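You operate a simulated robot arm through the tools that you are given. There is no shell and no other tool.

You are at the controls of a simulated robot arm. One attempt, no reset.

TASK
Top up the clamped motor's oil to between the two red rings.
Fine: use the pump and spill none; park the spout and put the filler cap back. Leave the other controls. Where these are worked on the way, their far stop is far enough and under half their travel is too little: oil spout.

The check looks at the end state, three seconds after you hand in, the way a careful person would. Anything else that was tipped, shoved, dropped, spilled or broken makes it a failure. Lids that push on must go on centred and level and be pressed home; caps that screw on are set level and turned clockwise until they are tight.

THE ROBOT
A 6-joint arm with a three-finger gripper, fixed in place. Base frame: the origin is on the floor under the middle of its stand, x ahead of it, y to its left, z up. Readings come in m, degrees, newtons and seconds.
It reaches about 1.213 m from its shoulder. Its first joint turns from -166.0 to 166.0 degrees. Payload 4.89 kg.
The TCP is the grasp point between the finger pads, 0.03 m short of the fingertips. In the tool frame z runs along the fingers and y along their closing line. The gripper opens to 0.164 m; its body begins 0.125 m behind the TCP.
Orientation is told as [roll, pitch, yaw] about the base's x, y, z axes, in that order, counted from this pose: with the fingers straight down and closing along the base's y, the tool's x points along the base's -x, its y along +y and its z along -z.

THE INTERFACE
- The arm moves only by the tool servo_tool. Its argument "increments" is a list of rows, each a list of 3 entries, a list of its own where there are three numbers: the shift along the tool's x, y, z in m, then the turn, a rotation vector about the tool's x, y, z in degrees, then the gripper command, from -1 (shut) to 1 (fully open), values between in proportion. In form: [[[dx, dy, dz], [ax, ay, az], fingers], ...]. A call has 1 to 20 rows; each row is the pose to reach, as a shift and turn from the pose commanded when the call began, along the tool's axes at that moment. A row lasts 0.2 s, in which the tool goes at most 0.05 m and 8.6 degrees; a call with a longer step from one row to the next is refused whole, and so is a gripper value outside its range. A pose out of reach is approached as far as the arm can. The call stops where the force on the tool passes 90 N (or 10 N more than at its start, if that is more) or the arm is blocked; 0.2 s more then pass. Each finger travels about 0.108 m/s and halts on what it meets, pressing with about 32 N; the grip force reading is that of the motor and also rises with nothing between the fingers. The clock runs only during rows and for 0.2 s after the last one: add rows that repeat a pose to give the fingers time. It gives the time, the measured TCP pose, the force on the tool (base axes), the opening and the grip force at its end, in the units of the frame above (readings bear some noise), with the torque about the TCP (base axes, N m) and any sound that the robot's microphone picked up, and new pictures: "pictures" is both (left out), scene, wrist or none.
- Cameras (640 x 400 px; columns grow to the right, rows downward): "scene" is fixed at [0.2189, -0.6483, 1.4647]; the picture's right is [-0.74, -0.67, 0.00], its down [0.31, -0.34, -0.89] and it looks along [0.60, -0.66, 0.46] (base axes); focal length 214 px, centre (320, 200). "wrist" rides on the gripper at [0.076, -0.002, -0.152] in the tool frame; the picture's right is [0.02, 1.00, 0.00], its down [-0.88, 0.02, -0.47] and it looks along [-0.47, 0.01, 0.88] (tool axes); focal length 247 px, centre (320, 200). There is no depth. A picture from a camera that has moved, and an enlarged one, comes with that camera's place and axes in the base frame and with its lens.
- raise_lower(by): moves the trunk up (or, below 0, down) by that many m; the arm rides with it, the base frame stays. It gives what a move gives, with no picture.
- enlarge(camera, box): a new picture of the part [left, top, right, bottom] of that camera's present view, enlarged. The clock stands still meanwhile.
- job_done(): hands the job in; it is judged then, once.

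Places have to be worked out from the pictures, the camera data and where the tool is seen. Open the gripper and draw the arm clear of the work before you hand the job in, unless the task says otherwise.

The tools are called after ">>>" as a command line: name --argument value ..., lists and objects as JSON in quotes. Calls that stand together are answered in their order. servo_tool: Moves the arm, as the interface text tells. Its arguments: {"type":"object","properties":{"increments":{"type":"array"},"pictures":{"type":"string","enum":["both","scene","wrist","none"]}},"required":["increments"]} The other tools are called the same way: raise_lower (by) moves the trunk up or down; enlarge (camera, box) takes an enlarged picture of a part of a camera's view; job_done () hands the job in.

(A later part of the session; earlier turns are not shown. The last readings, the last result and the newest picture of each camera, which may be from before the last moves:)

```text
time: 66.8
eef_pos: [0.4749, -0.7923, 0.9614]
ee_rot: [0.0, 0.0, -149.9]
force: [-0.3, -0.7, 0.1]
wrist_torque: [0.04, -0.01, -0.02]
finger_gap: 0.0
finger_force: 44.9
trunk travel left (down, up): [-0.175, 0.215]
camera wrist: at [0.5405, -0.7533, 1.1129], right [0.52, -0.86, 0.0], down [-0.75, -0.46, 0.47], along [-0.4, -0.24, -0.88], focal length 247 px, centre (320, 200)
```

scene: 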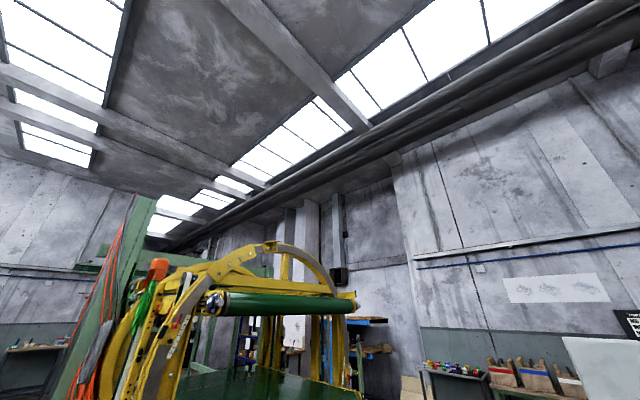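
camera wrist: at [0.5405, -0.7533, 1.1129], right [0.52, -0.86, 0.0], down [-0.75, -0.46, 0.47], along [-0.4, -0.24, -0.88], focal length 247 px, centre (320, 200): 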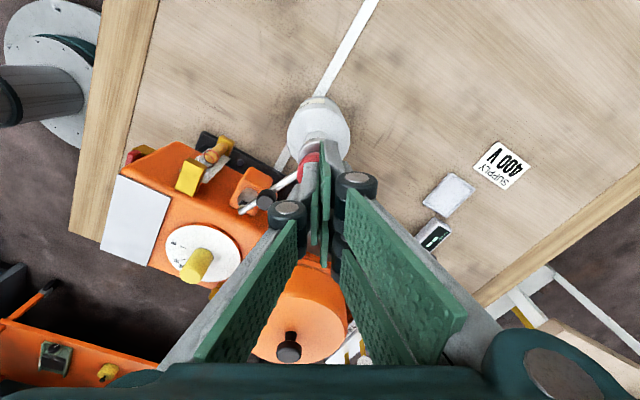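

Back over the knob at the same pose. I'll give the fourth full stroke, then release.

>>> servo_tool --increments '[[[0, 0, 0.004], [0, 0, 0], -1], [[0, 0, 0.008], [0, 0, 0], -1], [[0, 0, 0.012], [0, 0, 0], -1], [[0, 0, 0.016], [0, 0, 0], -1], [[0, 0, 0.019], [0, 0, 0], -1], [[0, 0, 0.019], [0, 0, 0], -1]]' --pictures "none"

>>> servo_tool --increments '[[[0, 0, -0.006], [0, 0, 0], -1], [[0, 0, -0.012], [0, 0, 0], -1], [[0, 0, -0.018], [0, 0, 0], -1], [[0, 0, -0.019], [0, 0, 0], -1], [[0, 0, -0.019], [0, 0, 0], -1]]' --pictures "none"

>>> servo_tool --increments '[[[0, 0, -0.03], [0, 0, 0], -1], [[0.0, 0, -0.06], [0, 0, 0], -1], [[0.018, 0.006, -0.06], [0, -6.7, 0], -1], [[0.035, 0.011, -0.06], [0, -13.4, 0], -1], [[0.053, 0.017, -0.05], [0, -20, 0], -1], [[0.07, 0.023, -0.04], [0, -26.7, 0], -1], [[0.088, 0.029, -0.02], [0, -33.4, 0], -1], [[0.106, 0.034, -0.003], [0, -40, 0], -1], [[0.106, 0.034, -0.003], [0, -40, 0], -1]]' --pictures "wrist"

>>> enlarge --camera "wrist" --box '[185, 100, 225, 150]'

>>> enlarge --camera "wrist" --box '[200, 120, 320, 220]'

```text
time: 68.2
eef_pos: [0.4757, -0.7899, 0.9434]
ee_rot: [0.1, 0.1, -150.1]
force: [0.9, -8.1, 31.4]
wrist_torque: [-0.22, 0.0, 0.0]
finger_gap: 0.0059
finger_force: 45.1
trunk travel left (down, up): [-0.175, 0.215]
```

```text
time: 69.4
eef_pos: [0.4766, -0.7912, 0.9604]
ee_rot: [0.0, 0.1, -149.9]
force: [0.1, -0.2, 1.0]
wrist_torque: [0.0, -0.03, -0.01]
finger_gap: 0.0
finger_force: 45.1
trunk travel left (down, up): [-0.175, 0.215]
```

```text
time: 71.4
eef_pos: [0.5853, -0.7671, 0.9633]
ee_rot: [-0.1, -39.9, -150.0]
force: [0.8, 0.4, -0.5]
wrist_torque: [-0.01, 0.09, -0.05]
finger_gap: 0.0
finger_force: 45.2
trunk travel left (down, up): [-0.175, 0.215]
camera wrist: at [0.7203, -0.6886, 1.0312], right [0.51, -0.86, -0.01], down [-0.31, -0.2, 0.93], along [-0.8, -0.47, -0.37], focal length 247 px, centre (320, 200)
```

wrist: 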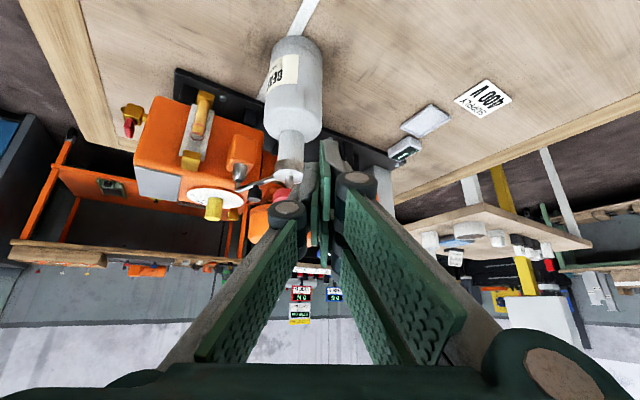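

```text
8.00 times, centred on (205, 125) of wrist
camera zoom: at [0.7203, -0.6886, 1.0312], right [0.51, -0.86, -0.01], down [-0.31, -0.2, 0.93], along [-0.8, -0.47, -0.37], focal length 1976 px, centre (1240, 800)
```

zoom: 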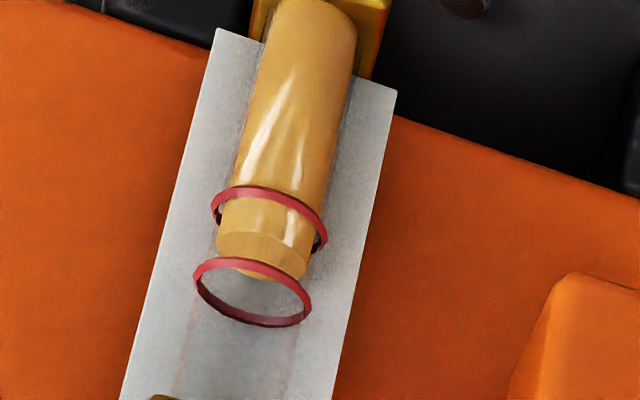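

```text
4.00 times, centred on (260, 170) of wrist
camera zoom: at [0.7203, -0.6886, 1.0312], right [0.51, -0.86, -0.01], down [-0.31, -0.2, 0.93], along [-0.8, -0.47, -0.37], focal length 988 px, centre (560, 320)
```

zoom: 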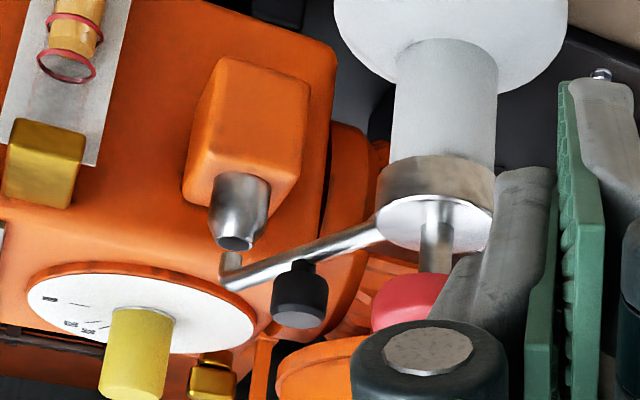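

The oil surface is now about 0.47 of the way between the two red rings, so the filling is done. Next I'll untilt and rise to go back to the spout handle.

>>> servo_tool --increments '[[[-0.0204, -0.0083, -0.0018], [0, 6.7, 0], -1], [[-0.0407, -0.0167, -0.0036], [0, 13.4, 0], -1], [[-0.0611, -0.025, -0.0055], [0, 20, 0], -1], [[-0.0815, -0.0333, -0.0073], [0, 26.7, 0], -1], [[-0.1018, -0.0417, -0.0091], [0, 33.4, 0], -1], [[-0.1222, -0.05, -0.0109], [0, 40, 0], -1], [[-0.1222, -0.05, -0.0109], [0, 40, 0], -1]]' --pictures "none"

```text
time: 73.0
eef_pos: [0.4828, -0.769, 1.0512]
ee_rot: [0.0, 0.3, -150.1]
force: [-0.7, 0.4, 0.2]
wrist_torque: [0.0, -0.07, 0.02]
finger_gap: 0.0
finger_force: 45.4
trunk travel left (down, up): [-0.175, 0.215]
```

Now I'll turn to yaw -25° over the handle at [0.420, -0.766] and open to a 41 mm gap.

>>> servo_tool --increments '[[[-0.0035, -0.0023, 0], [0, 0, -8.34], -0.5], [[-0.0071, -0.0046, 0], [0, 0, -16.7], -0.5], [[-0.0106, -0.0069, 0], [0, 0, -25], -0.5], [[-0.0141, -0.0092, 0], [0, 0, -33.4], -0.5], [[-0.0177, -0.0115, 0], [0, 0, -41.7], -0.5], [[-0.0212, -0.0138, 0], [0, 0, -50], -0.5], [[-0.0247, -0.0161, 0], [0, 0, -58.4], -0.5], [[-0.0283, -0.0183, 0], [0, 0, -66.7], -0.5], [[-0.0318, -0.0206, 0], [0, 0, -75], -0.5], [[-0.0353, -0.0229, 0], [0, 0, -83.4], -0.5], [[-0.0389, -0.0252, 0], [0, 0, -91.7], -0.5], [[-0.0424, -0.0275, 0], [0, 0, -100], -0.5], [[-0.0459, -0.0298, 0], [0, 0, -108.4], -0.5], [[-0.0495, -0.0321, 0], [0, 0, -116.7], -0.5], [[-0.053, -0.0344, 0], [0, 0, -125], -0.5], [[-0.053, -0.0344, 0], [0, 0, -125], -0.5]]' --pictures "wrist"

>>> enlarge --camera "wrist" --box '[240, 80, 400, 240]'

```text
time: 76.4
eef_pos: [0.4204, -0.7642, 1.0515]
ee_rot: [0.1, 0.0, -25.0]
force: [-0.2, -1.1, 0.5]
wrist_torque: [-0.03, 0.0, -0.01]
finger_gap: 0.0411
finger_force: 0.1
trunk travel left (down, up): [-0.175, 0.215]
camera wrist: at [0.351, -0.7345, 1.2035], right [0.4, 0.92, 0.0], down [0.81, -0.35, 0.47], along [0.43, -0.19, -0.88], focal length 247 px, centre (320, 200)
```

wrist: 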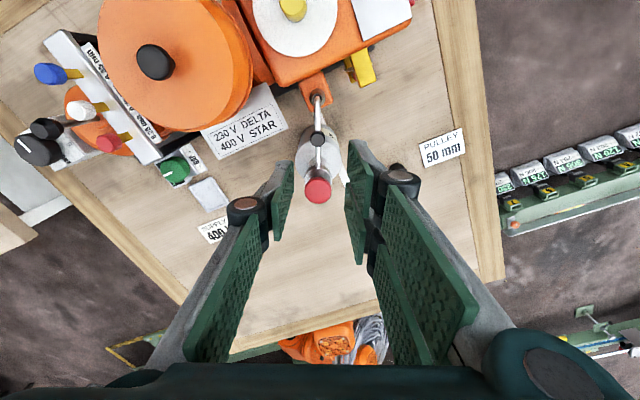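

```text
2.50 times, centred on (320, 160) of wrist
camera zoom: at [0.351, -0.7345, 1.2035], right [0.4, 0.92, 0.0], down [0.81, -0.35, 0.47], along [0.43, -0.19, -0.88], focal length 617 px, centre (320, 300)
```

zoom: 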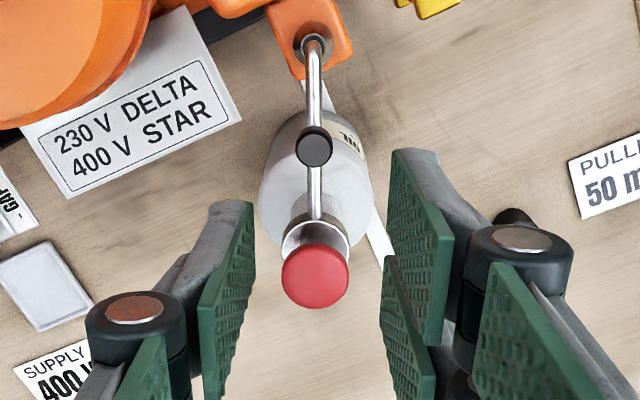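

The handle is at [0.418, -0.768]. I'll correct about 4 mm, descend over it with a 41 mm gap, then narrow to 30 mm.

>>> servo_tool --increments '[[[0.001, -0.0043, 0.035], [0, 0, 0], -0.5], [[0.001, -0.0043, 0.07], [0, 0, 0], -0.5], [[0.001, -0.0043, 0.1], [0, 0, 0], -0.5], [[0.001, -0.0043, 0.12], [0, 0, 0], -0.5], [[0.001, -0.0043, 0.134], [0, 0, 0], -0.5], [[0.001, -0.0043, 0.134], [0, 0, 0], -0.634], [[0.001, -0.0043, 0.134], [0, 0, 0], -0.634]]' --pictures "wrist"

>>> enlarge --camera "wrist" --box '[240, 80, 400, 240]'

```text
time: 78.0
eef_pos: [0.4185, -0.7672, 0.9159]
ee_rot: [0.1, 0.0, -25.0]
force: [0.1, -0.3, -0.3]
wrist_torque: [-0.02, 0.01, 0.01]
finger_gap: 0.0298
finger_force: 0.0
trunk travel left (down, up): [-0.175, 0.215]
camera wrist: at [0.3493, -0.7372, 1.0688], right [0.4, 0.92, 0.0], down [0.81, -0.36, 0.47], along [0.43, -0.19, -0.88], focal length 247 px, centre (320, 200)
```

wrist: 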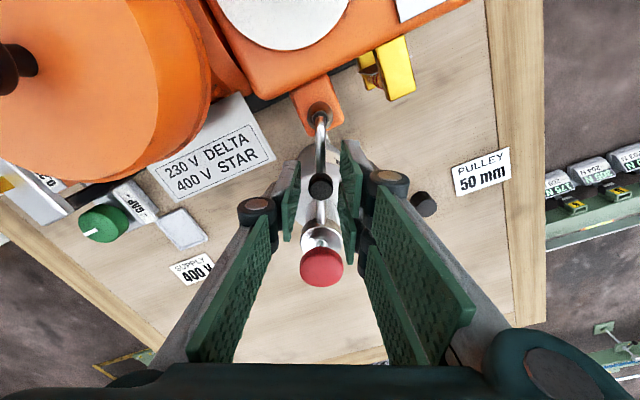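

```text
2.50 times, centred on (320, 160) of wrist
camera zoom: at [0.3493, -0.7372, 1.0688], right [0.4, 0.92, 0.0], down [0.81, -0.36, 0.47], along [0.43, -0.19, -0.88], focal length 617 px, centre (320, 300)
```

zoom: 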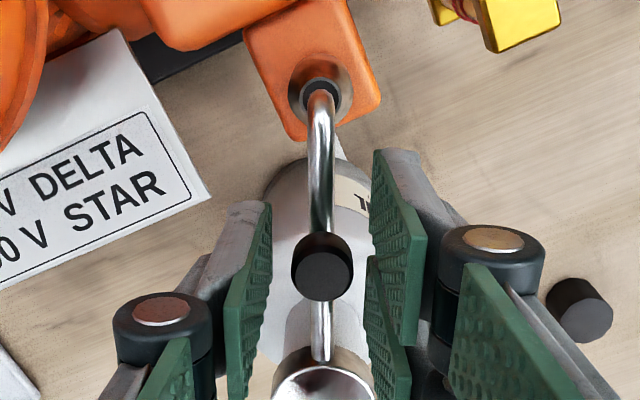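

Caged again. I'll swing counter-clockwise about the pump axis, 108° first.

>>> servo_tool --increments '[[[-0.0003, -0.0064, 0], [0, 0, -6], -0.634], [[-0.0013, -0.0127, 0], [0, 0, -12], -0.634], [[-0.003, -0.0189, 0], [0, 0, -18], -0.634], [[-0.0053, -0.0249, 0], [0, 0, -24], -0.634], [[-0.0082, -0.0307, 0], [0, 0, -30], -0.634], [[-0.0117, -0.036, 0], [0, 0, -36], -0.634], [[-0.0157, -0.041, 0], [0, 0, -42], -0.634], [[-0.0203, -0.0456, 0], [0, 0, -48], -0.634], [[-0.0253, -0.0496, 0], [0, 0, -54], -0.634], [[-0.0307, -0.0531, 0], [0, 0, -60], -0.634], [[-0.0364, -0.056, 0], [0, 0, -66], -0.634], [[-0.0424, -0.0583, 0], [0, 0, -72], -0.634], [[-0.0486, -0.06, 0], [0, 0, -78], -0.634], [[-0.0549, -0.061, 0], [0, 0, -84], -0.634], [[-0.0613, -0.0613, 0], [0, 0, -90], -0.634], [[-0.0677, -0.061, 0], [0, 0, -96], -0.634], [[-0.074, -0.06, 0], [0, 0, -102], -0.634], [[-0.0802, -0.0583, 0], [0, 0, -108], -0.634]]' --pictures "wrist"

>>> enlarge --camera "wrist" --box '[240, 80, 400, 240]'

```text
time: 81.8
eef_pos: [0.466, -0.8545, 0.9166]
ee_rot: [-0.1, 0.0, 83.1]
force: [0.1, 0.2, 0.2]
wrist_torque: [0.01, -0.01, -0.03]
finger_gap: 0.03
finger_force: 0.1
trunk travel left (down, up): [-0.175, 0.215]
camera wrist: at [0.459, -0.9314, 1.0695], right [-1.0, 0.1, 0.0], down [0.09, 0.88, 0.47], along [0.05, 0.47, -0.88], focal length 247 px, centre (320, 200)
```

wrist: 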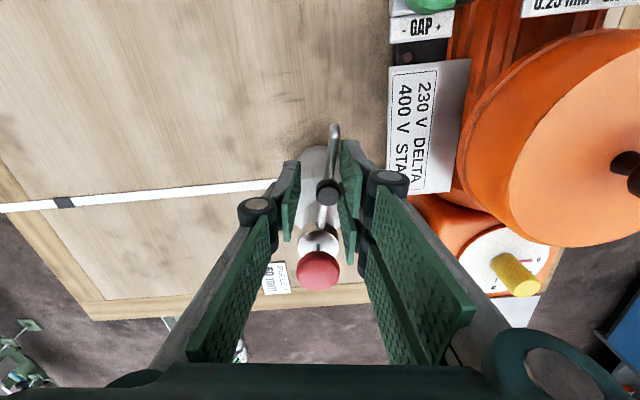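

```text
2.50 times, centred on (320, 160) of wrist
camera zoom: at [0.459, -0.9314, 1.0695], right [-1.0, 0.1, 0.0], down [0.09, 0.88, 0.47], along [0.05, 0.47, -0.88], focal length 617 px, centre (320, 300)
```

zoom: 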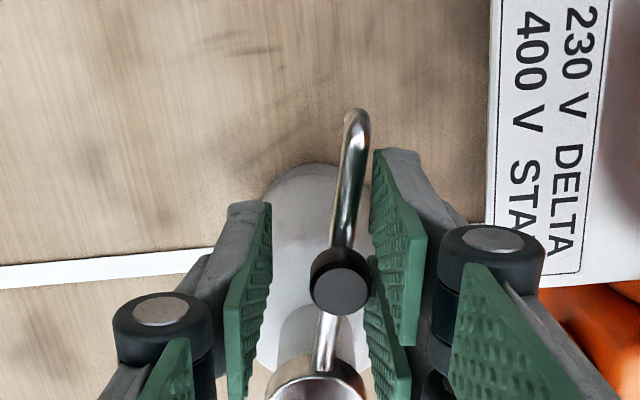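

The spout is now at about 256°. I'll continue 12° more toward the park stop.

>>> servo_tool --increments '[[[-0.0002, -0.0043, 0], [0, 0, -4], -0.634], [[-0.0006, -0.0085, 0], [0, 0, -8], -0.634], [[-0.0009, -0.0106, 0], [0, 0, -10], -0.634], [[-0.0013, -0.0127, 0], [0, 0, -12], -0.634], [[-0.0013, -0.0127, 0], [0, 0, -12], -0.634]]' --pictures "wrist"

>>> enlarge --camera "wrist" --box '[240, 80, 400, 240]'

```text
time: 83.0
eef_pos: [0.4792, -0.8535, 0.917]
ee_rot: [-0.1, 0.0, 94.9]
force: [0.1, 0.1, -0.8]
wrist_torque: [0.02, -0.01, 0.0]
finger_gap: 0.0304
finger_force: 0.1
trunk travel left (down, up): [-0.175, 0.215]
camera wrist: at [0.4877, -0.9317, 1.0691], right [-0.99, -0.11, 0.0], down [-0.1, 0.88, 0.47], along [-0.05, 0.47, -0.88], focal length 247 px, centre (320, 200)
```

wrist: 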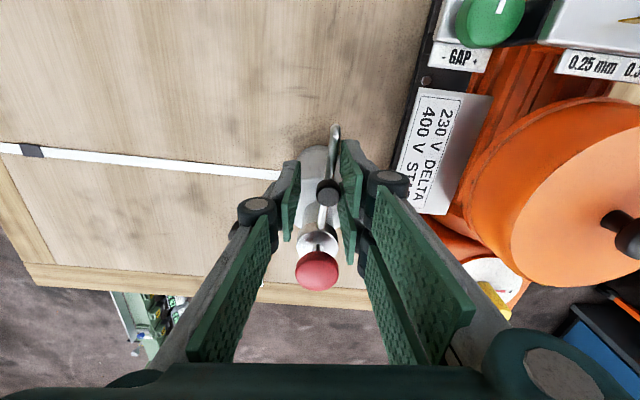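

```text
2.50 times, centred on (320, 160) of wrist
camera zoom: at [0.4877, -0.9317, 1.0691], right [-0.99, -0.11, 0.0], down [-0.1, 0.88, 0.47], along [-0.05, 0.47, -0.88], focal length 617 px, centre (320, 300)
```

zoom: 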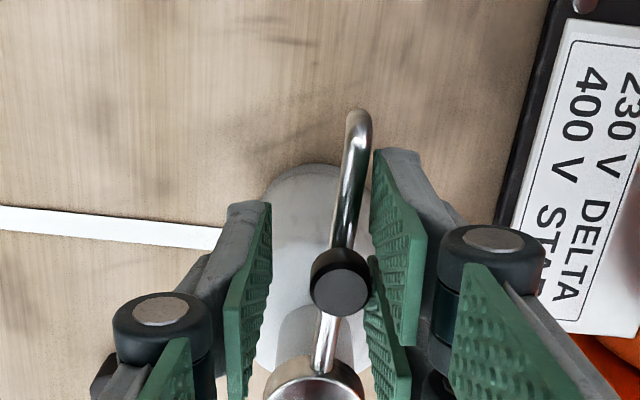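

No stop yet, with the spout at about 268°. I'll go on 4° more.

>>> servo_tool --increments '[[[0, -0.0021, 0], [0, 0, -2], -0.634], [[-0.0002, -0.0043, 0], [0, 0, -4], -0.634], [[-0.0002, -0.0043, 0], [0, 0, -4], -0.634]]' --pictures "none"

```text
time: 83.8
eef_pos: [0.4826, -0.8537, 0.9166]
ee_rot: [-0.1, -0.1, 99.0]
force: [-7.6, 2.1, 0.8]
wrist_torque: [0.11, 0.23, -0.27]
finger_gap: 0.033
finger_force: 3.2
trunk travel left (down, up): [-0.175, 0.215]
```

Force of 8 N with finger give shows the park stop is reached. I'll centre the cage back off the handle and lift away.

>>> servo_tool --increments '[[[0, -0.0008, 0], [0, 0, -0.8], -0.634], [[-0.0001, 0.004, 0], [0, 0, 3.8], -0.634], [[-0.0003, 0.007, 0], [0, 0, 6.6], -0.634], [[-0.0003, 0.007, 0], [0, 0, 6.6], -0.5], [[-0.0003, 0.007, -0.02], [0, 0, 6.6], -0.5], [[-0.0003, 0.007, -0.06], [0, 0, 6.6], -0.5], [[-0.0003, 0.007, -0.1], [0, 0, 6.6], -0.5], [[-0.0003, 0.007, -0.134], [0, 0, 6.6], -0.5]]' --pictures "wrist"

>>> enlarge --camera "wrist" --box '[240, 80, 400, 240]'

```text
time: 85.6
eef_pos: [0.4763, -0.8567, 1.0514]
ee_rot: [-0.1, -0.1, 92.5]
force: [0.1, -1.0, 0.0]
wrist_torque: [0.06, 0.07, 0.03]
finger_gap: 0.0413
finger_force: 0.1
trunk travel left (down, up): [-0.175, 0.215]
camera wrist: at [0.4811, -0.9329, 1.2037], right [-1.0, -0.06, 0.0], down [-0.06, 0.88, 0.47], along [-0.03, 0.47, -0.88], focal length 247 px, centre (320, 200)
```

wrist: 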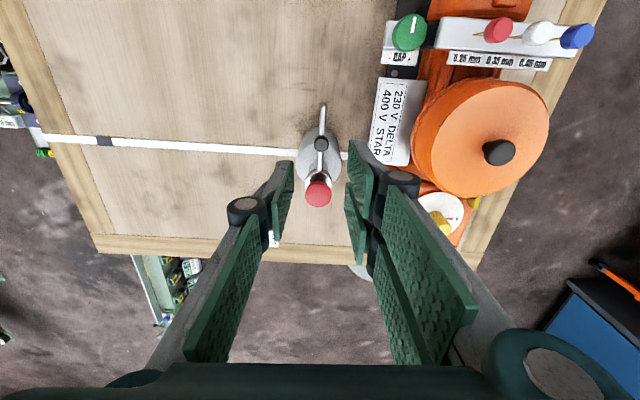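

```text
2.50 times, centred on (320, 160) of wrist
camera zoom: at [0.4811, -0.9329, 1.2037], right [-1.0, -0.06, 0.0], down [-0.06, 0.88, 0.47], along [-0.03, 0.47, -0.88], focal length 617 px, centre (320, 300)
```

zoom: 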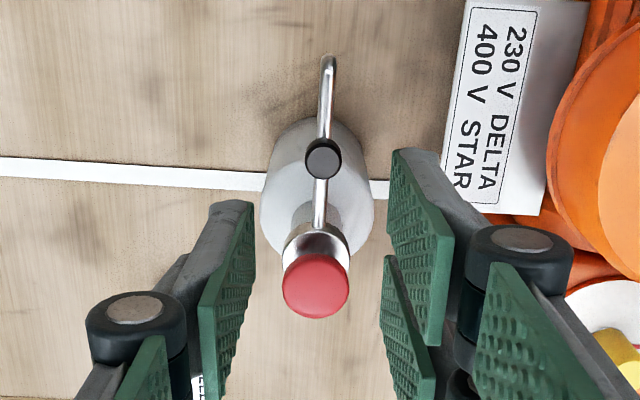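

The spout is parked exactly where it started. Now I'll go back above the cap on the bench, turning to yaw about 10° with a 60 mm gap.

>>> servo_tool --increments '[[[-0.019, -0.0131, 0], [0, 0, 8.25], -0.5], [[-0.038, -0.0262, 0], [0, 0, 16.5], -0.5], [[-0.0571, -0.0393, 0], [0, 0, 24.75], -0.5], [[-0.0761, -0.0524, 0], [0, 0, 33], -0.27], [[-0.0951, -0.0656, 0], [0, 0, 41.25], -0.27], [[-0.1141, -0.0787, 0], [0, 0, 49.5], -0.27], [[-0.1331, -0.0918, 0], [0, 0, 57.75], -0.27], [[-0.1522, -0.1049, 0], [0, 0, 66], -0.27], [[-0.1712, -0.118, 0], [0, 0, 74.25], -0.27], [[-0.1902, -0.1311, 0], [0, 0, 82.5], -0.27], [[-0.1902, -0.1311, 0], [0, 0, 82.5], -0.27]]' --pictures "none"

>>> servo_tool --increments '[[[0, 0, 0.04], [0, 0, 0], -0.27], [[0, 0, 0.08], [0, 0, 0], -0.27], [[0, 0, 0.12], [0, 0, 0], -0.27], [[0, 0, 0.16], [0, 0, 0], -0.27], [[0, 0, 0.19], [0, 0, 0], -0.27], [[0, 0, 0.2], [0, 0, 0], -0.27], [[0, 0, 0.2], [0, 0, 0], -0.27]]' --pictures "wrist"

>>> enlarge --camera "wrist" --box '[240, 80, 400, 240]'

```text
time: 88.0
eef_pos: [0.5995, -0.6595, 1.0519]
ee_rot: [0.1, -0.1, 9.8]
force: [0.4, 0.1, 0.4]
wrist_torque: [0.02, -0.02, -0.02]
finger_gap: 0.06
finger_force: 0.0
trunk travel left (down, up): [-0.175, 0.215]
```

```text
time: 89.6
eef_pos: [0.6001, -0.6595, 0.8506]
ee_rot: [0.1, -0.2, 9.8]
force: [0.1, -0.2, -0.2]
wrist_torque: [0.04, 0.03, 0.01]
finger_gap: 0.0596
finger_force: 0.0
trunk travel left (down, up): [-0.175, 0.215]
camera wrist: at [0.5248, -0.6747, 1.0032], right [-0.19, 0.98, 0.0], down [0.86, 0.17, 0.47], along [0.47, 0.09, -0.88], focal length 247 px, centre (320, 200)
```

wrist: 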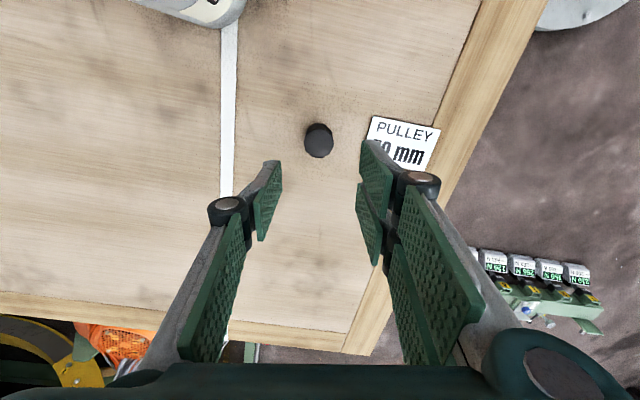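

```text
2.50 times, centred on (320, 160) of wrist
camera zoom: at [0.5248, -0.6747, 1.0032], right [-0.19, 0.98, 0.0], down [0.86, 0.17, 0.47], along [0.47, 0.09, -0.88], focal length 617 px, centre (320, 300)
```

zoom: 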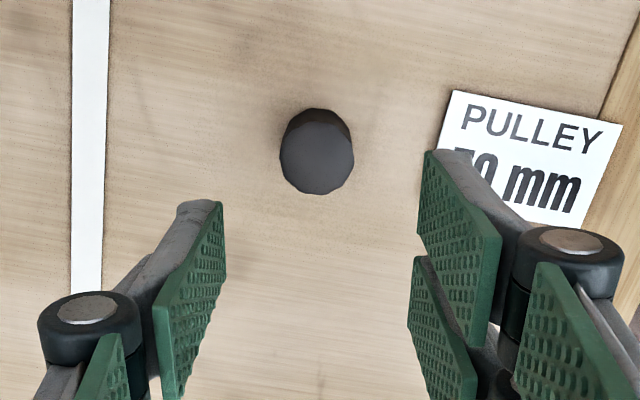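

The cap is at [0.600, -0.662], just under the TCP. I'll descend to TCP z about 0.750, the same relative height as before, and close on it.

>>> servo_tool --increments '[[[0, -0.002, 0.035], [0, 0, 0], -0.27], [[0, -0.002, 0.07], [0, 0, 0], -0.27], [[0, -0.002, 0.09], [0, 0, 0], -0.27], [[0, -0.002, 0.1], [0, 0, 0], -0.27], [[0, -0.002, 0.1], [0, 0, 0], -0.27]]' --pictures "wrist"

>>> enlarge --camera "wrist" --box '[240, 100, 400, 240]'

```text
time: 90.8
eef_pos: [0.5998, -0.6606, 0.7518]
ee_rot: [0.1, -0.1, 9.9]
force: [-0.3, -0.2, 0.8]
wrist_torque: [0.01, 0.04, 0.03]
finger_gap: 0.06
finger_force: 0.0
trunk travel left (down, up): [-0.175, 0.215]
camera wrist: at [0.5251, -0.6767, 0.9032], right [-0.19, 0.98, 0.0], down [0.86, 0.17, 0.47], along [0.47, 0.09, -0.88], focal length 247 px, centre (320, 200)
```

wrist: 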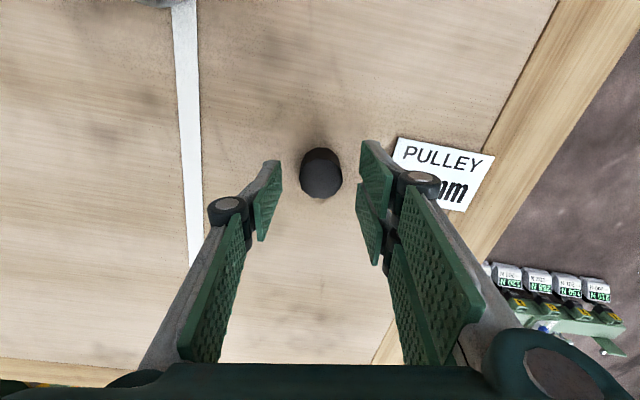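

```text
2.86 times, centred on (320, 170) of wrist
camera zoom: at [0.5251, -0.6767, 0.9032], right [-0.19, 0.98, 0.0], down [0.86, 0.17, 0.47], along [0.47, 0.09, -0.88], focal length 706 px, centre (320, 286)
```

zoom: 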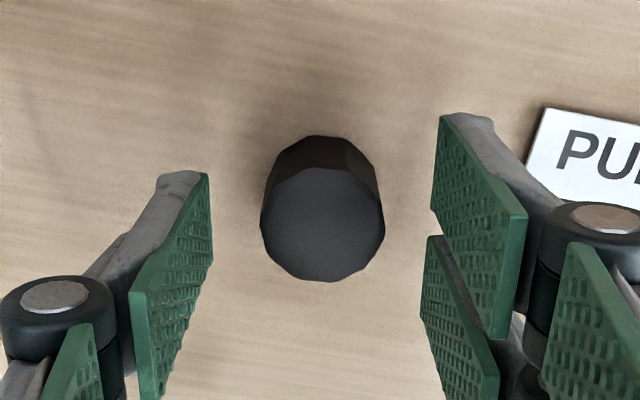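

Cap is centred between the pads within 1 mm. Closing on it now.

>>> servo_tool --increments '[[[0, -0.001, 0.001], [0, 0, 0], -0.4], [[0, -0.001, 0.001], [0, 0, 0], -0.5], [[0, -0.001, 0.001], [0, 0, 0], -0.7], [[0, -0.001, 0.001], [0, 0, 0], -1], [[0, -0.001, 0.001], [0, 0, 0], -1], [[0, -0.001, 0.001], [0, 0, 0], -1]]' --pictures "none"

>>> enlarge --camera "wrist" --box '[240, 100, 400, 240]'

```text
time: 92.2
eef_pos: [0.5998, -0.6623, 0.7508]
ee_rot: [0.1, -0.1, 9.9]
force: [-0.5, -0.4, 0.2]
wrist_torque: [-0.02, -0.03, 0.01]
finger_gap: 0.031
finger_force: 31.8
trunk travel left (down, up): [-0.175, 0.215]
```

```text
2.86 times, centred on (320, 170) of wrist
camera zoom: at [0.5254, -0.6777, 0.9025], right [-0.19, 0.98, 0.0], down [0.86, 0.17, 0.47], along [0.47, 0.09, -0.88], focal length 706 px, centre (320, 286)
```

zoom: 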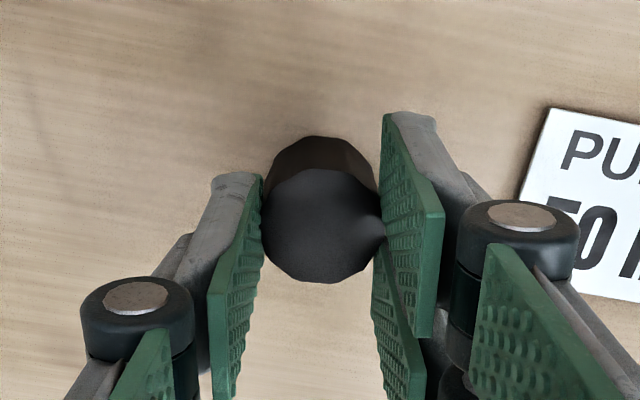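

Cap is gripped centred at the TCP. I'll lift it and move to a spot where the camera is straight above the filler mouth, to fix the mouth's x,y accurately.

>>> servo_tool --increments '[[[0, 0, -0.02], [0, 0, 0], -1], [[0, 0, -0.06], [0, 0, 0], -1], [[0, 0, -0.105], [0, 0, 0], -1], [[0, 0, -0.15], [0, 0, 0], -1], [[0, 0, -0.195], [0, 0, 0], -1], [[0, 0, -0.24], [0, 0, 0], -1], [[0, 0, -0.28], [0, 0, 0], -1], [[0.04, -0.016, -0.28], [0, 0, 0], -1], [[0.08, -0.032, -0.28], [0, 0, 0], -1], [[0.12, -0.048, -0.28], [0, 0, 0], -1], [[0.1532, -0.0623, -0.28], [0, 0, 0], -1], [[0.1532, -0.0623, -0.28], [0, 0, 0], -1]]' --pictures "wrist"

>>> enlarge --camera "wrist" --box '[280, 20, 380, 120]'

```text
time: 94.8
eef_pos: [0.4602, -0.7506, 1.0298]
ee_rot: [0.1, -0.2, 9.9]
force: [-1.1, -0.5, 0.1]
wrist_torque: [0.02, -0.02, 0.01]
finger_gap: 0.0308
finger_force: 32.1
trunk travel left (down, up): [-0.175, 0.215]
camera wrist: at [0.3844, -0.7661, 1.1827], right [-0.19, 0.98, 0.0], down [0.86, 0.17, 0.47], along [0.47, 0.09, -0.88], focal length 247 px, centre (320, 200)
```

wrist: 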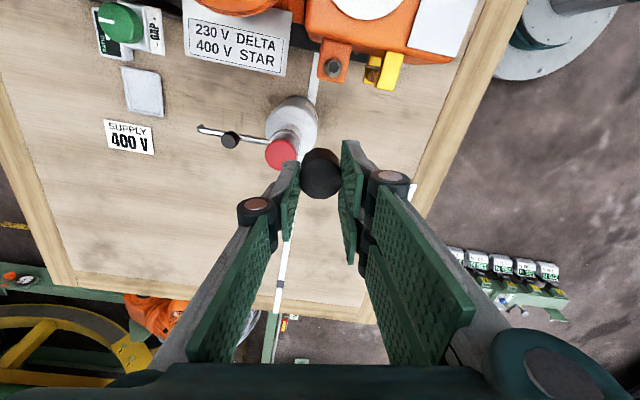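

```text
4.00 times, centred on (330, 70) of wrist
camera zoom: at [0.3844, -0.7661, 1.1827], right [-0.19, 0.98, 0.0], down [0.86, 0.17, 0.47], along [0.47, 0.09, -0.88], focal length 988 px, centre (280, 720)
```

zoom: 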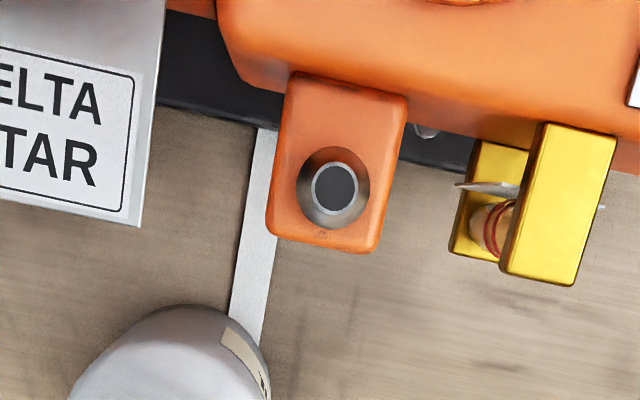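

The mouth is at about [0.383, -0.751], consistent with earlier estimates, and the neck is tapered so the cap should self-centre. I'll move over it and lower to just above.

>>> servo_tool --increments '[[[0.03, 0.0054, 0], [0, 0, 0], -1], [[0.06, 0.0107, 0], [0, 0, 0], -1], [[0.0755, 0.0134, 0], [0, 0, 0], -1], [[0.0755, 0.0134, 0.04], [0, 0, 0], -1], [[0.0755, 0.0134, 0.08], [0, 0, 0], -1], [[0.0755, 0.0134, 0.1], [0, 0, 0], -1], [[0.0755, 0.0134, 0.1], [0, 0, 0], -1]]' --pictures "wrist"

>>> enlarge --camera "wrist" --box '[260, 110, 380, 220]'

```text
time: 96.4
eef_pos: [0.3834, -0.749, 0.9293]
ee_rot: [0.1, 0.0, 9.9]
force: [0.6, -0.3, -0.1]
wrist_torque: [0.06, 0.05, -0.04]
finger_gap: 0.0307
finger_force: 32.6
trunk travel left (down, up): [-0.175, 0.215]
camera wrist: at [0.3088, -0.7663, 1.0815], right [-0.19, 0.98, 0.0], down [0.86, 0.17, 0.47], along [0.47, 0.09, -0.88], focal length 247 px, centre (320, 200)
```

wrist: 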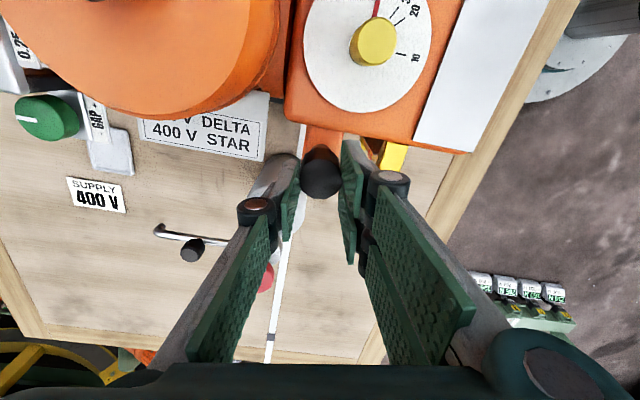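

```text
3.64 times, centred on (320, 165) of wrist
camera zoom: at [0.3088, -0.7663, 1.0815], right [-0.19, 0.98, 0.0], down [0.86, 0.17, 0.47], along [0.47, 0.09, -0.88], focal length 898 px, centre (320, 327)
```

zoom: 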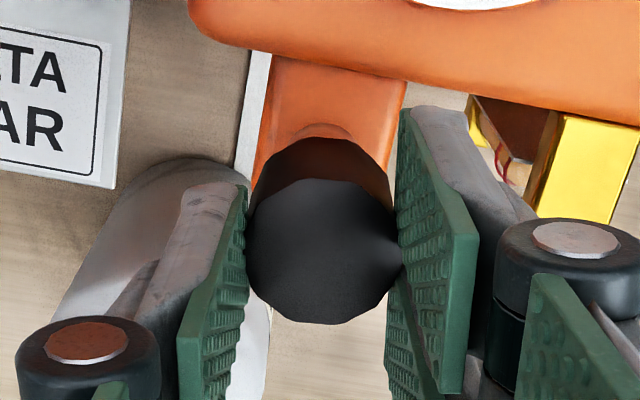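

Aligned over the neck by eye. I'll lower slowly and watch the force.

>>> servo_tool --increments '[[[0, -0.0007, 0.005], [0, 0, 0], -1], [[0, -0.0007, 0.01], [0, 0, 0], -1], [[0, -0.0007, 0.015], [0, 0, 0], -1], [[0, -0.0007, 0.018], [0, 0, 0], -1], [[0, -0.0007, 0.018], [0, 0, 0], -1]]' --pictures "none"

```text
time: 97.6
eef_pos: [0.3836, -0.7516, 0.9108]
ee_rot: [0.1, -0.1, 9.8]
force: [-0.6, -0.5, 0.0]
wrist_torque: [0.0, -0.03, -0.01]
finger_gap: 0.0311
finger_force: 31.7
trunk travel left (down, up): [-0.175, 0.215]
```

>>> servo_tool --increments '[[[0, 0, 0.002], [0, 0, 0], -1], [[0, 0, 0.004], [0, 0, 0], -1], [[0, 0, 0.006], [0, 0, 0], -1], [[0, 0, 0.006], [0, 0, 0], -1]]' --pictures "none"

```text
time: 98.6
eef_pos: [0.3847, -0.7508, 0.9055]
ee_rot: [0.2, -0.1, 9.9]
force: [0.5, 0.6, -0.1]
wrist_torque: [-0.01, 0.03, 0.01]
finger_gap: 0.031
finger_force: 32.0
trunk travel left (down, up): [-0.175, 0.215]
```

No contact yet at 0.9055; the seat is expected near 0.900. Continuing down slowly.

>>> servo_tool --increments '[[[0, 0, 0.002], [0, 0, 0], -1], [[0, 0, 0.004], [0, 0, 0], -1], [[0, 0, 0.004], [0, 0, 0], -1]]' --pictures "none"

```text
time: 99.4
eef_pos: [0.3821, -0.7518, 0.9016]
ee_rot: [0.1, -0.1, 9.9]
force: [0.2, 1.0, -0.4]
wrist_torque: [0.02, 0.0, -0.01]
finger_gap: 0.0307
finger_force: 32.2
trunk travel left (down, up): [-0.175, 0.215]
```

>>> servo_tool --increments '[[[0, 0, 0.0015], [0, 0, 0], -1], [[0, 0, 0.003], [0, 0, 0], -1], [[0, 0, 0.003], [0, 0, 0], -1]]' --pictures "none"

```text
time: 100.2
eef_pos: [0.3839, -0.7498, 0.9011]
ee_rot: [0.0, 0.0, 10.0]
force: [-0.6, -1.7, 19.0]
wrist_torque: [-0.39, 0.01, -0.01]
finger_gap: 0.0309
finger_force: 31.6
trunk travel left (down, up): [-0.175, 0.215]
```

Contact at 19 N close to the original seated height. I'll turn clockwise with this light downward push and watch the z torque.

>>> servo_tool --increments '[[[0, 0, 0], [0, 0, 8], -1], [[0, 0, 0], [0, 0, 16], -1], [[0, 0, 0], [0, 0, 24], -1], [[0, 0, 0], [0, 0, 32], -1], [[0, 0, 0], [0, 0, 40], -1], [[0, 0, 0], [0, 0, 40], -1]]' --pictures "wrist"

>>> enlarge --camera "wrist" --box '[260, 110, 380, 220]'

```text
time: 101.6
eef_pos: [0.3832, -0.7499, 0.8989]
ee_rot: [0.2, -0.2, -30.2]
force: [1.8, -4.3, 17.2]
wrist_torque: [-0.19, -0.03, -0.04]
finger_gap: 0.0307
finger_force: 32.0
trunk travel left (down, up): [-0.175, 0.215]
camera wrist: at [0.3163, -0.7137, 1.0514], right [0.48, 0.87, 0.0], down [0.77, -0.43, 0.47], along [0.42, -0.23, -0.88], focal length 247 px, centre (320, 200)
```

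wrist: 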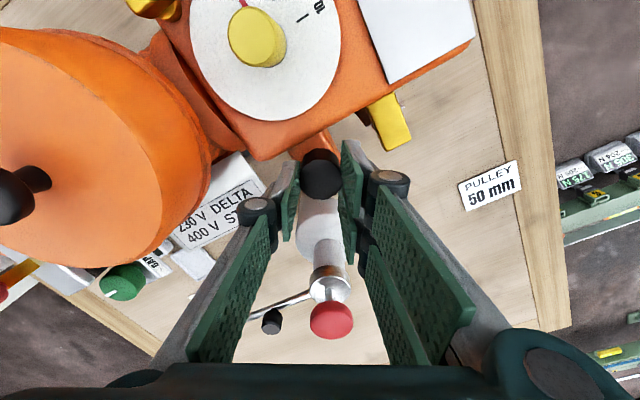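

```text
3.64 times, centred on (320, 165) of wrist
camera zoom: at [0.3163, -0.7137, 1.0514], right [0.48, 0.87, 0.0], down [0.77, -0.43, 0.47], along [0.42, -0.23, -0.88], focal length 898 px, centre (320, 327)
```

zoom: 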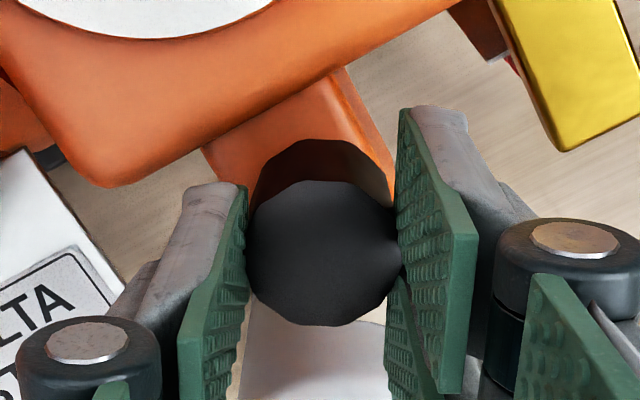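

Torque is still tiny. I'll continue clockwise another 64°.

>>> servo_tool --increments '[[[0, 0, 0], [0, 0, 8], -1], [[0, 0, 0], [0, 0, 16], -1], [[0, 0, 0], [0, 0, 24], -1], [[0, 0, 0], [0, 0, 32], -1], [[0, 0, 0], [0, 0, 40], -1], [[0, 0, 0], [0, 0, 48], -1], [[0, 0, 0], [0, 0, 56], -1], [[0, 0, 0], [0, 0, 64], -1], [[0, 0, 0], [0, 0, 64], -1]]' --pictures "none"

```text
time: 103.6
eef_pos: [0.3835, -0.7498, 0.8986]
ee_rot: [0.1, 0.2, -94.2]
force: [-7.6, -6.8, 4.8]
wrist_torque: [-0.25, 0.3, 0.02]
finger_gap: 0.0308
finger_force: 31.7
trunk travel left (down, up): [-0.175, 0.215]
```

Downward force fell from 17 to 5 N during that turn, suggesting the cap is drawing down on a thread. I'll add 1.5 mm of down-push and keep turning clockwise.

>>> servo_tool --increments '[[[0, 0, 0.0015], [0, 0, 0], -1], [[0, 0, 0.0015], [0, 0, 8], -1], [[0, 0, 0.0015], [0, 0, 16], -1], [[0, 0, 0.0015], [0, 0, 24], -1], [[0, 0, 0.0015], [0, 0, 32], -1], [[0, 0, 0.0015], [0, 0, 40], -1], [[0, 0, 0.0015], [0, 0, 40], -1]]' --pictures "none"

```text
time: 105.2
eef_pos: [0.3839, -0.7494, 0.8974]
ee_rot: [0.1, 0.2, -134.2]
force: [-4.2, -0.9, 13.5]
wrist_torque: [0.16, 0.14, -0.06]
finger_gap: 0.0302
finger_force: 32.2
trunk travel left (down, up): [-0.175, 0.215]
```

I'll keep turning clockwise toward yaw -172°.

>>> servo_tool --increments '[[[0, 0, 0], [0, 0, 8], -1], [[0, 0, 0], [0, 0, 16], -1], [[0, 0, 0], [0, 0, 24], -1], [[0, 0, 0], [0, 0, 32], -1], [[0, 0, 0], [0, 0, 38], -1], [[0, 0, 0], [0, 0, 38], -1]]' --pictures "wrist"

>>> enlarge --camera "wrist" --box '[240, 110, 420, 240]'

```text
time: 106.6
eef_pos: [0.3839, -0.751, 0.8968]
ee_rot: [-0.1, 0.1, -172.2]
force: [-1.3, 0.0, 0.2]
wrist_torque: [0.01, 0.0, 0.03]
finger_gap: 0.0301
finger_force: 32.2
trunk travel left (down, up): [-0.175, 0.215]
camera wrist: at [0.4592, -0.7392, 1.0498], right [0.16, -0.99, 0.0], down [-0.87, -0.14, 0.47], along [-0.47, -0.07, -0.88], focal length 247 px, centre (320, 200)
```

wrist: 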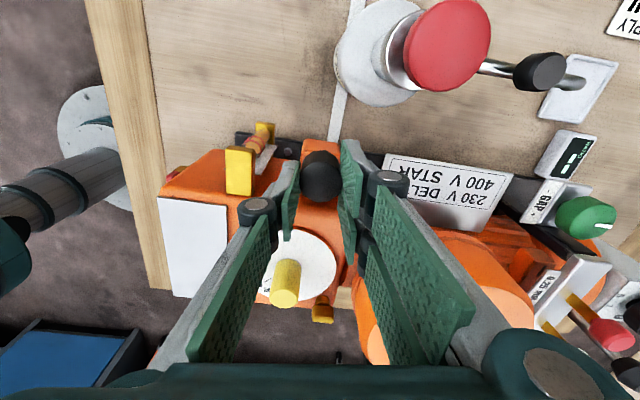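

```text
3.08 times, centred on (330, 175) of wrist
camera zoom: at [0.4592, -0.7392, 1.0498], right [0.16, -0.99, 0.0], down [-0.87, -0.14, 0.47], along [-0.47, -0.07, -0.88], focal length 760 px, centre (289, 277)
```

zoom: 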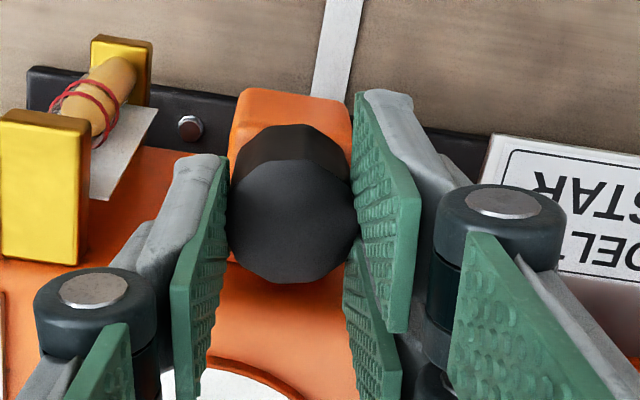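

Forces have dropped to near zero at this angle. I'll test whether the cap is held by nudging 1.5 mm sideways and reading the force.

>>> servo_tool --increments '[[[0, 0.0015, 0], [0, 0, 0], -1], [[0, 0.0015, 0], [0, 0, 0], -1]]' --pictures "none"

>>> servo_tool --increments '[[[0, -0.0015, 0], [0, 0, 0], -1], [[0, -0.0015, 0], [0, 0, 0], -1]]' --pictures "none"

```text
time: 107.2
eef_pos: [0.3836, -0.7507, 0.8968]
ee_rot: [-0.1, 0.1, -172.2]
force: [-7.2, 14.3, -1.8]
wrist_torque: [0.5, 0.23, -0.09]
finger_gap: 0.0302
finger_force: 32.1
trunk travel left (down, up): [-0.175, 0.215]
```

```text
time: 107.8
eef_pos: [0.3828, -0.7508, 0.8976]
ee_rot: [0.0, 0.1, -172.1]
force: [-3.6, 2.3, 1.3]
wrist_torque: [0.09, 0.19, 0.02]
finger_gap: 0.0302
finger_force: 32.3
trunk travel left (down, up): [-0.175, 0.215]
```

The cap is laterally held by the neck, so it's engaged. I'll see if the wrist can go further clockwise and whether the torque builds.

>>> servo_tool --increments '[[[0, 0, 0], [0, 0, 8], -1], [[0, 0, 0], [0, 0, 16], -1], [[0, 0, 0], [0, 0, 24], -1], [[0, 0, 0], [0, 0, 32], -1], [[0, 0, 0], [0, 0, 40], -1], [[0, 0, 0], [0, 0, 40], -1]]' --pictures "none"

```text
time: 109.2
eef_pos: [0.384, -0.7495, 0.8995]
ee_rot: [0.0, 0.2, 147.7]
force: [15.0, -31.2, 63.5]
wrist_torque: [-1.22, 1.5, 0.44]
finger_gap: 0.03
finger_force: 32.3
trunk travel left (down, up): [-0.175, 0.215]
```

Force jumped to 63 N with its line of action at x≈0.353, so the two-finger side is touching the gearbox top edge. I'll release the cap and lift away immediately.

>>> servo_tool --increments '[[[0, 0, -0.002], [0, 0, 0], -0.6], [[0, 0, -0.003], [0, 0, 0], -0.33], [[0, 0, -0.004], [0, 0, 0], -0.33], [[0, 0, -0.015], [0, 0, 0], -0.33], [[0, 0, -0.04], [0, 0, 0], -0.33]]' --pictures "wrist"

>>> enlarge --camera "wrist" --box '[240, 80, 420, 240]'

```text
time: 110.4
eef_pos: [0.3845, -0.7511, 0.9366]
ee_rot: [-0.1, -0.1, 147.9]
force: [0.5, -0.7, -1.0]
wrist_torque: [0.14, 0.08, -0.01]
finger_gap: 0.0549
finger_force: 0.1
trunk travel left (down, up): [-0.175, 0.215]
camera wrist: at [0.4495, -0.7912, 1.0891], right [-0.51, -0.86, 0.0], down [-0.76, 0.45, 0.47], along [-0.41, 0.24, -0.88], focal length 247 px, centre (320, 200)
```

wrist: 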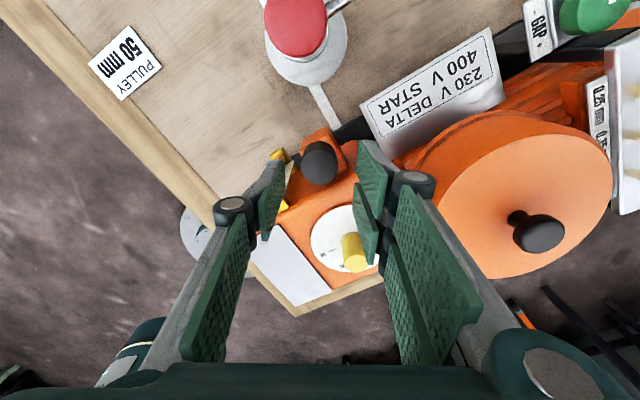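

```text
2.50 times, centred on (330, 160) of wrist
camera zoom: at [0.4495, -0.7912, 1.0891], right [-0.51, -0.86, 0.0], down [-0.76, 0.45, 0.47], along [-0.41, 0.24, -0.88], focal length 617 px, centre (295, 300)
```

zoom: 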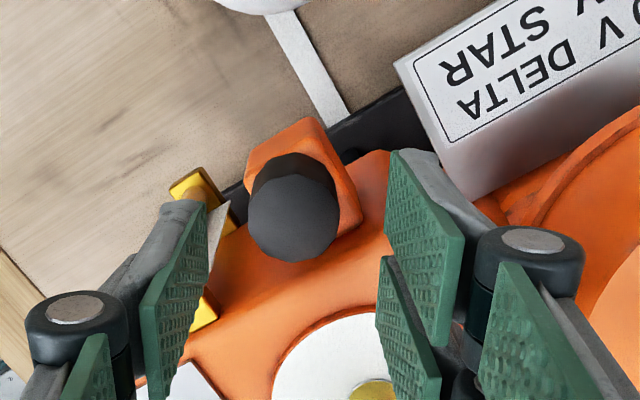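

The cap is on the neck and looks level, and I lifted away clean. I'll unwind the wrist about 190° CCW above the cap to regrip in the safe yaw range, with the two-finger side away from the gearbox.

>>> servo_tool --increments '[[[0, 0, -0.01], [0, 0, -8.4], -0.33], [[0, 0, -0.015], [0, 0, -16.8], -0.33], [[0, 0, -0.015], [0, 0, -25.2], -0.33], [[0, 0, -0.015], [0, 0, -33.6], -0.33], [[0, 0, -0.015], [0, 0, -42], -0.33], [[0, 0, -0.015], [0, 0, -50.4], -0.33], [[0, 0, -0.015], [0, 0, -58.8], -0.33], [[0, 0, -0.015], [0, 0, -67.2], -0.33], [[0, 0, -0.015], [0, 0, -75.6], -0.33], [[0, 0, -0.015], [0, 0, -84], -0.33], [[0, 0, -0.015], [0, 0, -92.4], -0.33], [[0, 0, -0.015], [0, 0, -100.8], -0.33], [[0, 0, -0.015], [0, 0, -109.2], -0.33], [[0, 0, -0.015], [0, 0, -117.6], -0.33], [[0, 0, -0.015], [0, 0, -126], -0.33]]' --pictures "wrist"

>>> enlarge --camera "wrist" --box '[250, 90, 390, 200]'

```text
time: 113.6
eef_pos: [0.3828, -0.7501, 0.9524]
ee_rot: [0.2, 0.2, -86.0]
force: [0.3, 0.1, -0.1]
wrist_torque: [0.01, 0.0, 0.02]
finger_gap: 0.055
finger_force: 0.0
trunk travel left (down, up): [-0.175, 0.215]
camera wrist: at [0.3764, -0.6752, 1.1047], right [1.0, 0.09, 0.0], down [0.08, -0.88, 0.47], along [0.04, -0.47, -0.88], focal length 247 px, centre (320, 200)
```

wrist: 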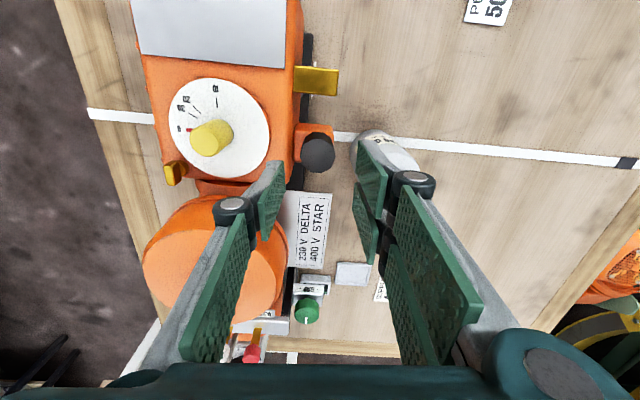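

```text
3.64 times, centred on (320, 145) of wrist
camera zoom: at [0.3764, -0.6752, 1.1047], right [1.0, 0.09, 0.0], down [0.08, -0.88, 0.47], along [0.04, -0.47, -0.88], focal length 898 px, centre (320, 400)
```

zoom: 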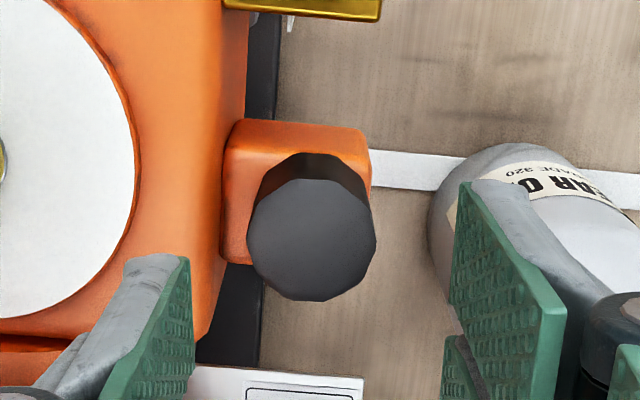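

I'll unwind another 76° to yaw about -10° for a longer clockwise turn.

>>> servo_tool --increments '[[[0, 0, 0], [0, 0, -8.4], -0.33], [[0, 0, 0], [0, 0, -16.8], -0.33], [[0, 0, 0], [0, 0, -25.2], -0.33], [[0, 0, 0], [0, 0, -33.6], -0.33], [[0, 0, 0], [0, 0, -42], -0.33], [[0, 0, 0], [0, 0, -50.4], -0.33], [[0, 0, 0], [0, 0, -58.8], -0.33], [[0, 0, 0], [0, 0, -67.2], -0.33], [[0, 0, 0], [0, 0, -76], -0.33], [[0, 0, 0], [0, 0, -76], -0.33]]' --pictures "wrist"

>>> enlarge --camera "wrist" --box '[250, 90, 390, 200]'

```text
refused: row 9 steps farther than a row can; nothing moved
```

```text
3.64 times, centred on (320, 145) of wrist
camera zoom: at [0.3764, -0.6752, 1.1047], right [1.0, 0.09, 0.0], down [0.08, -0.88, 0.47], along [0.04, -0.47, -0.88], focal length 898 px, centre (320, 400)
```

zoom: 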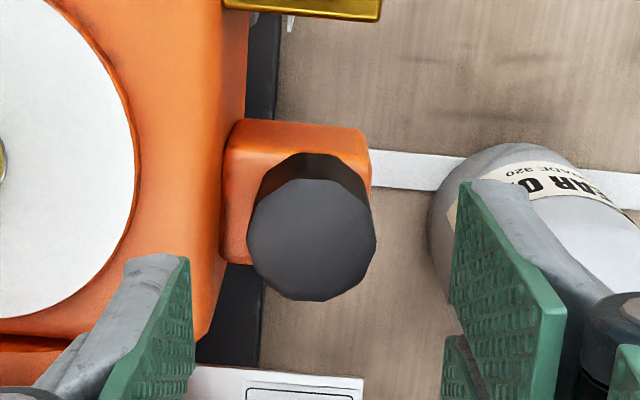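

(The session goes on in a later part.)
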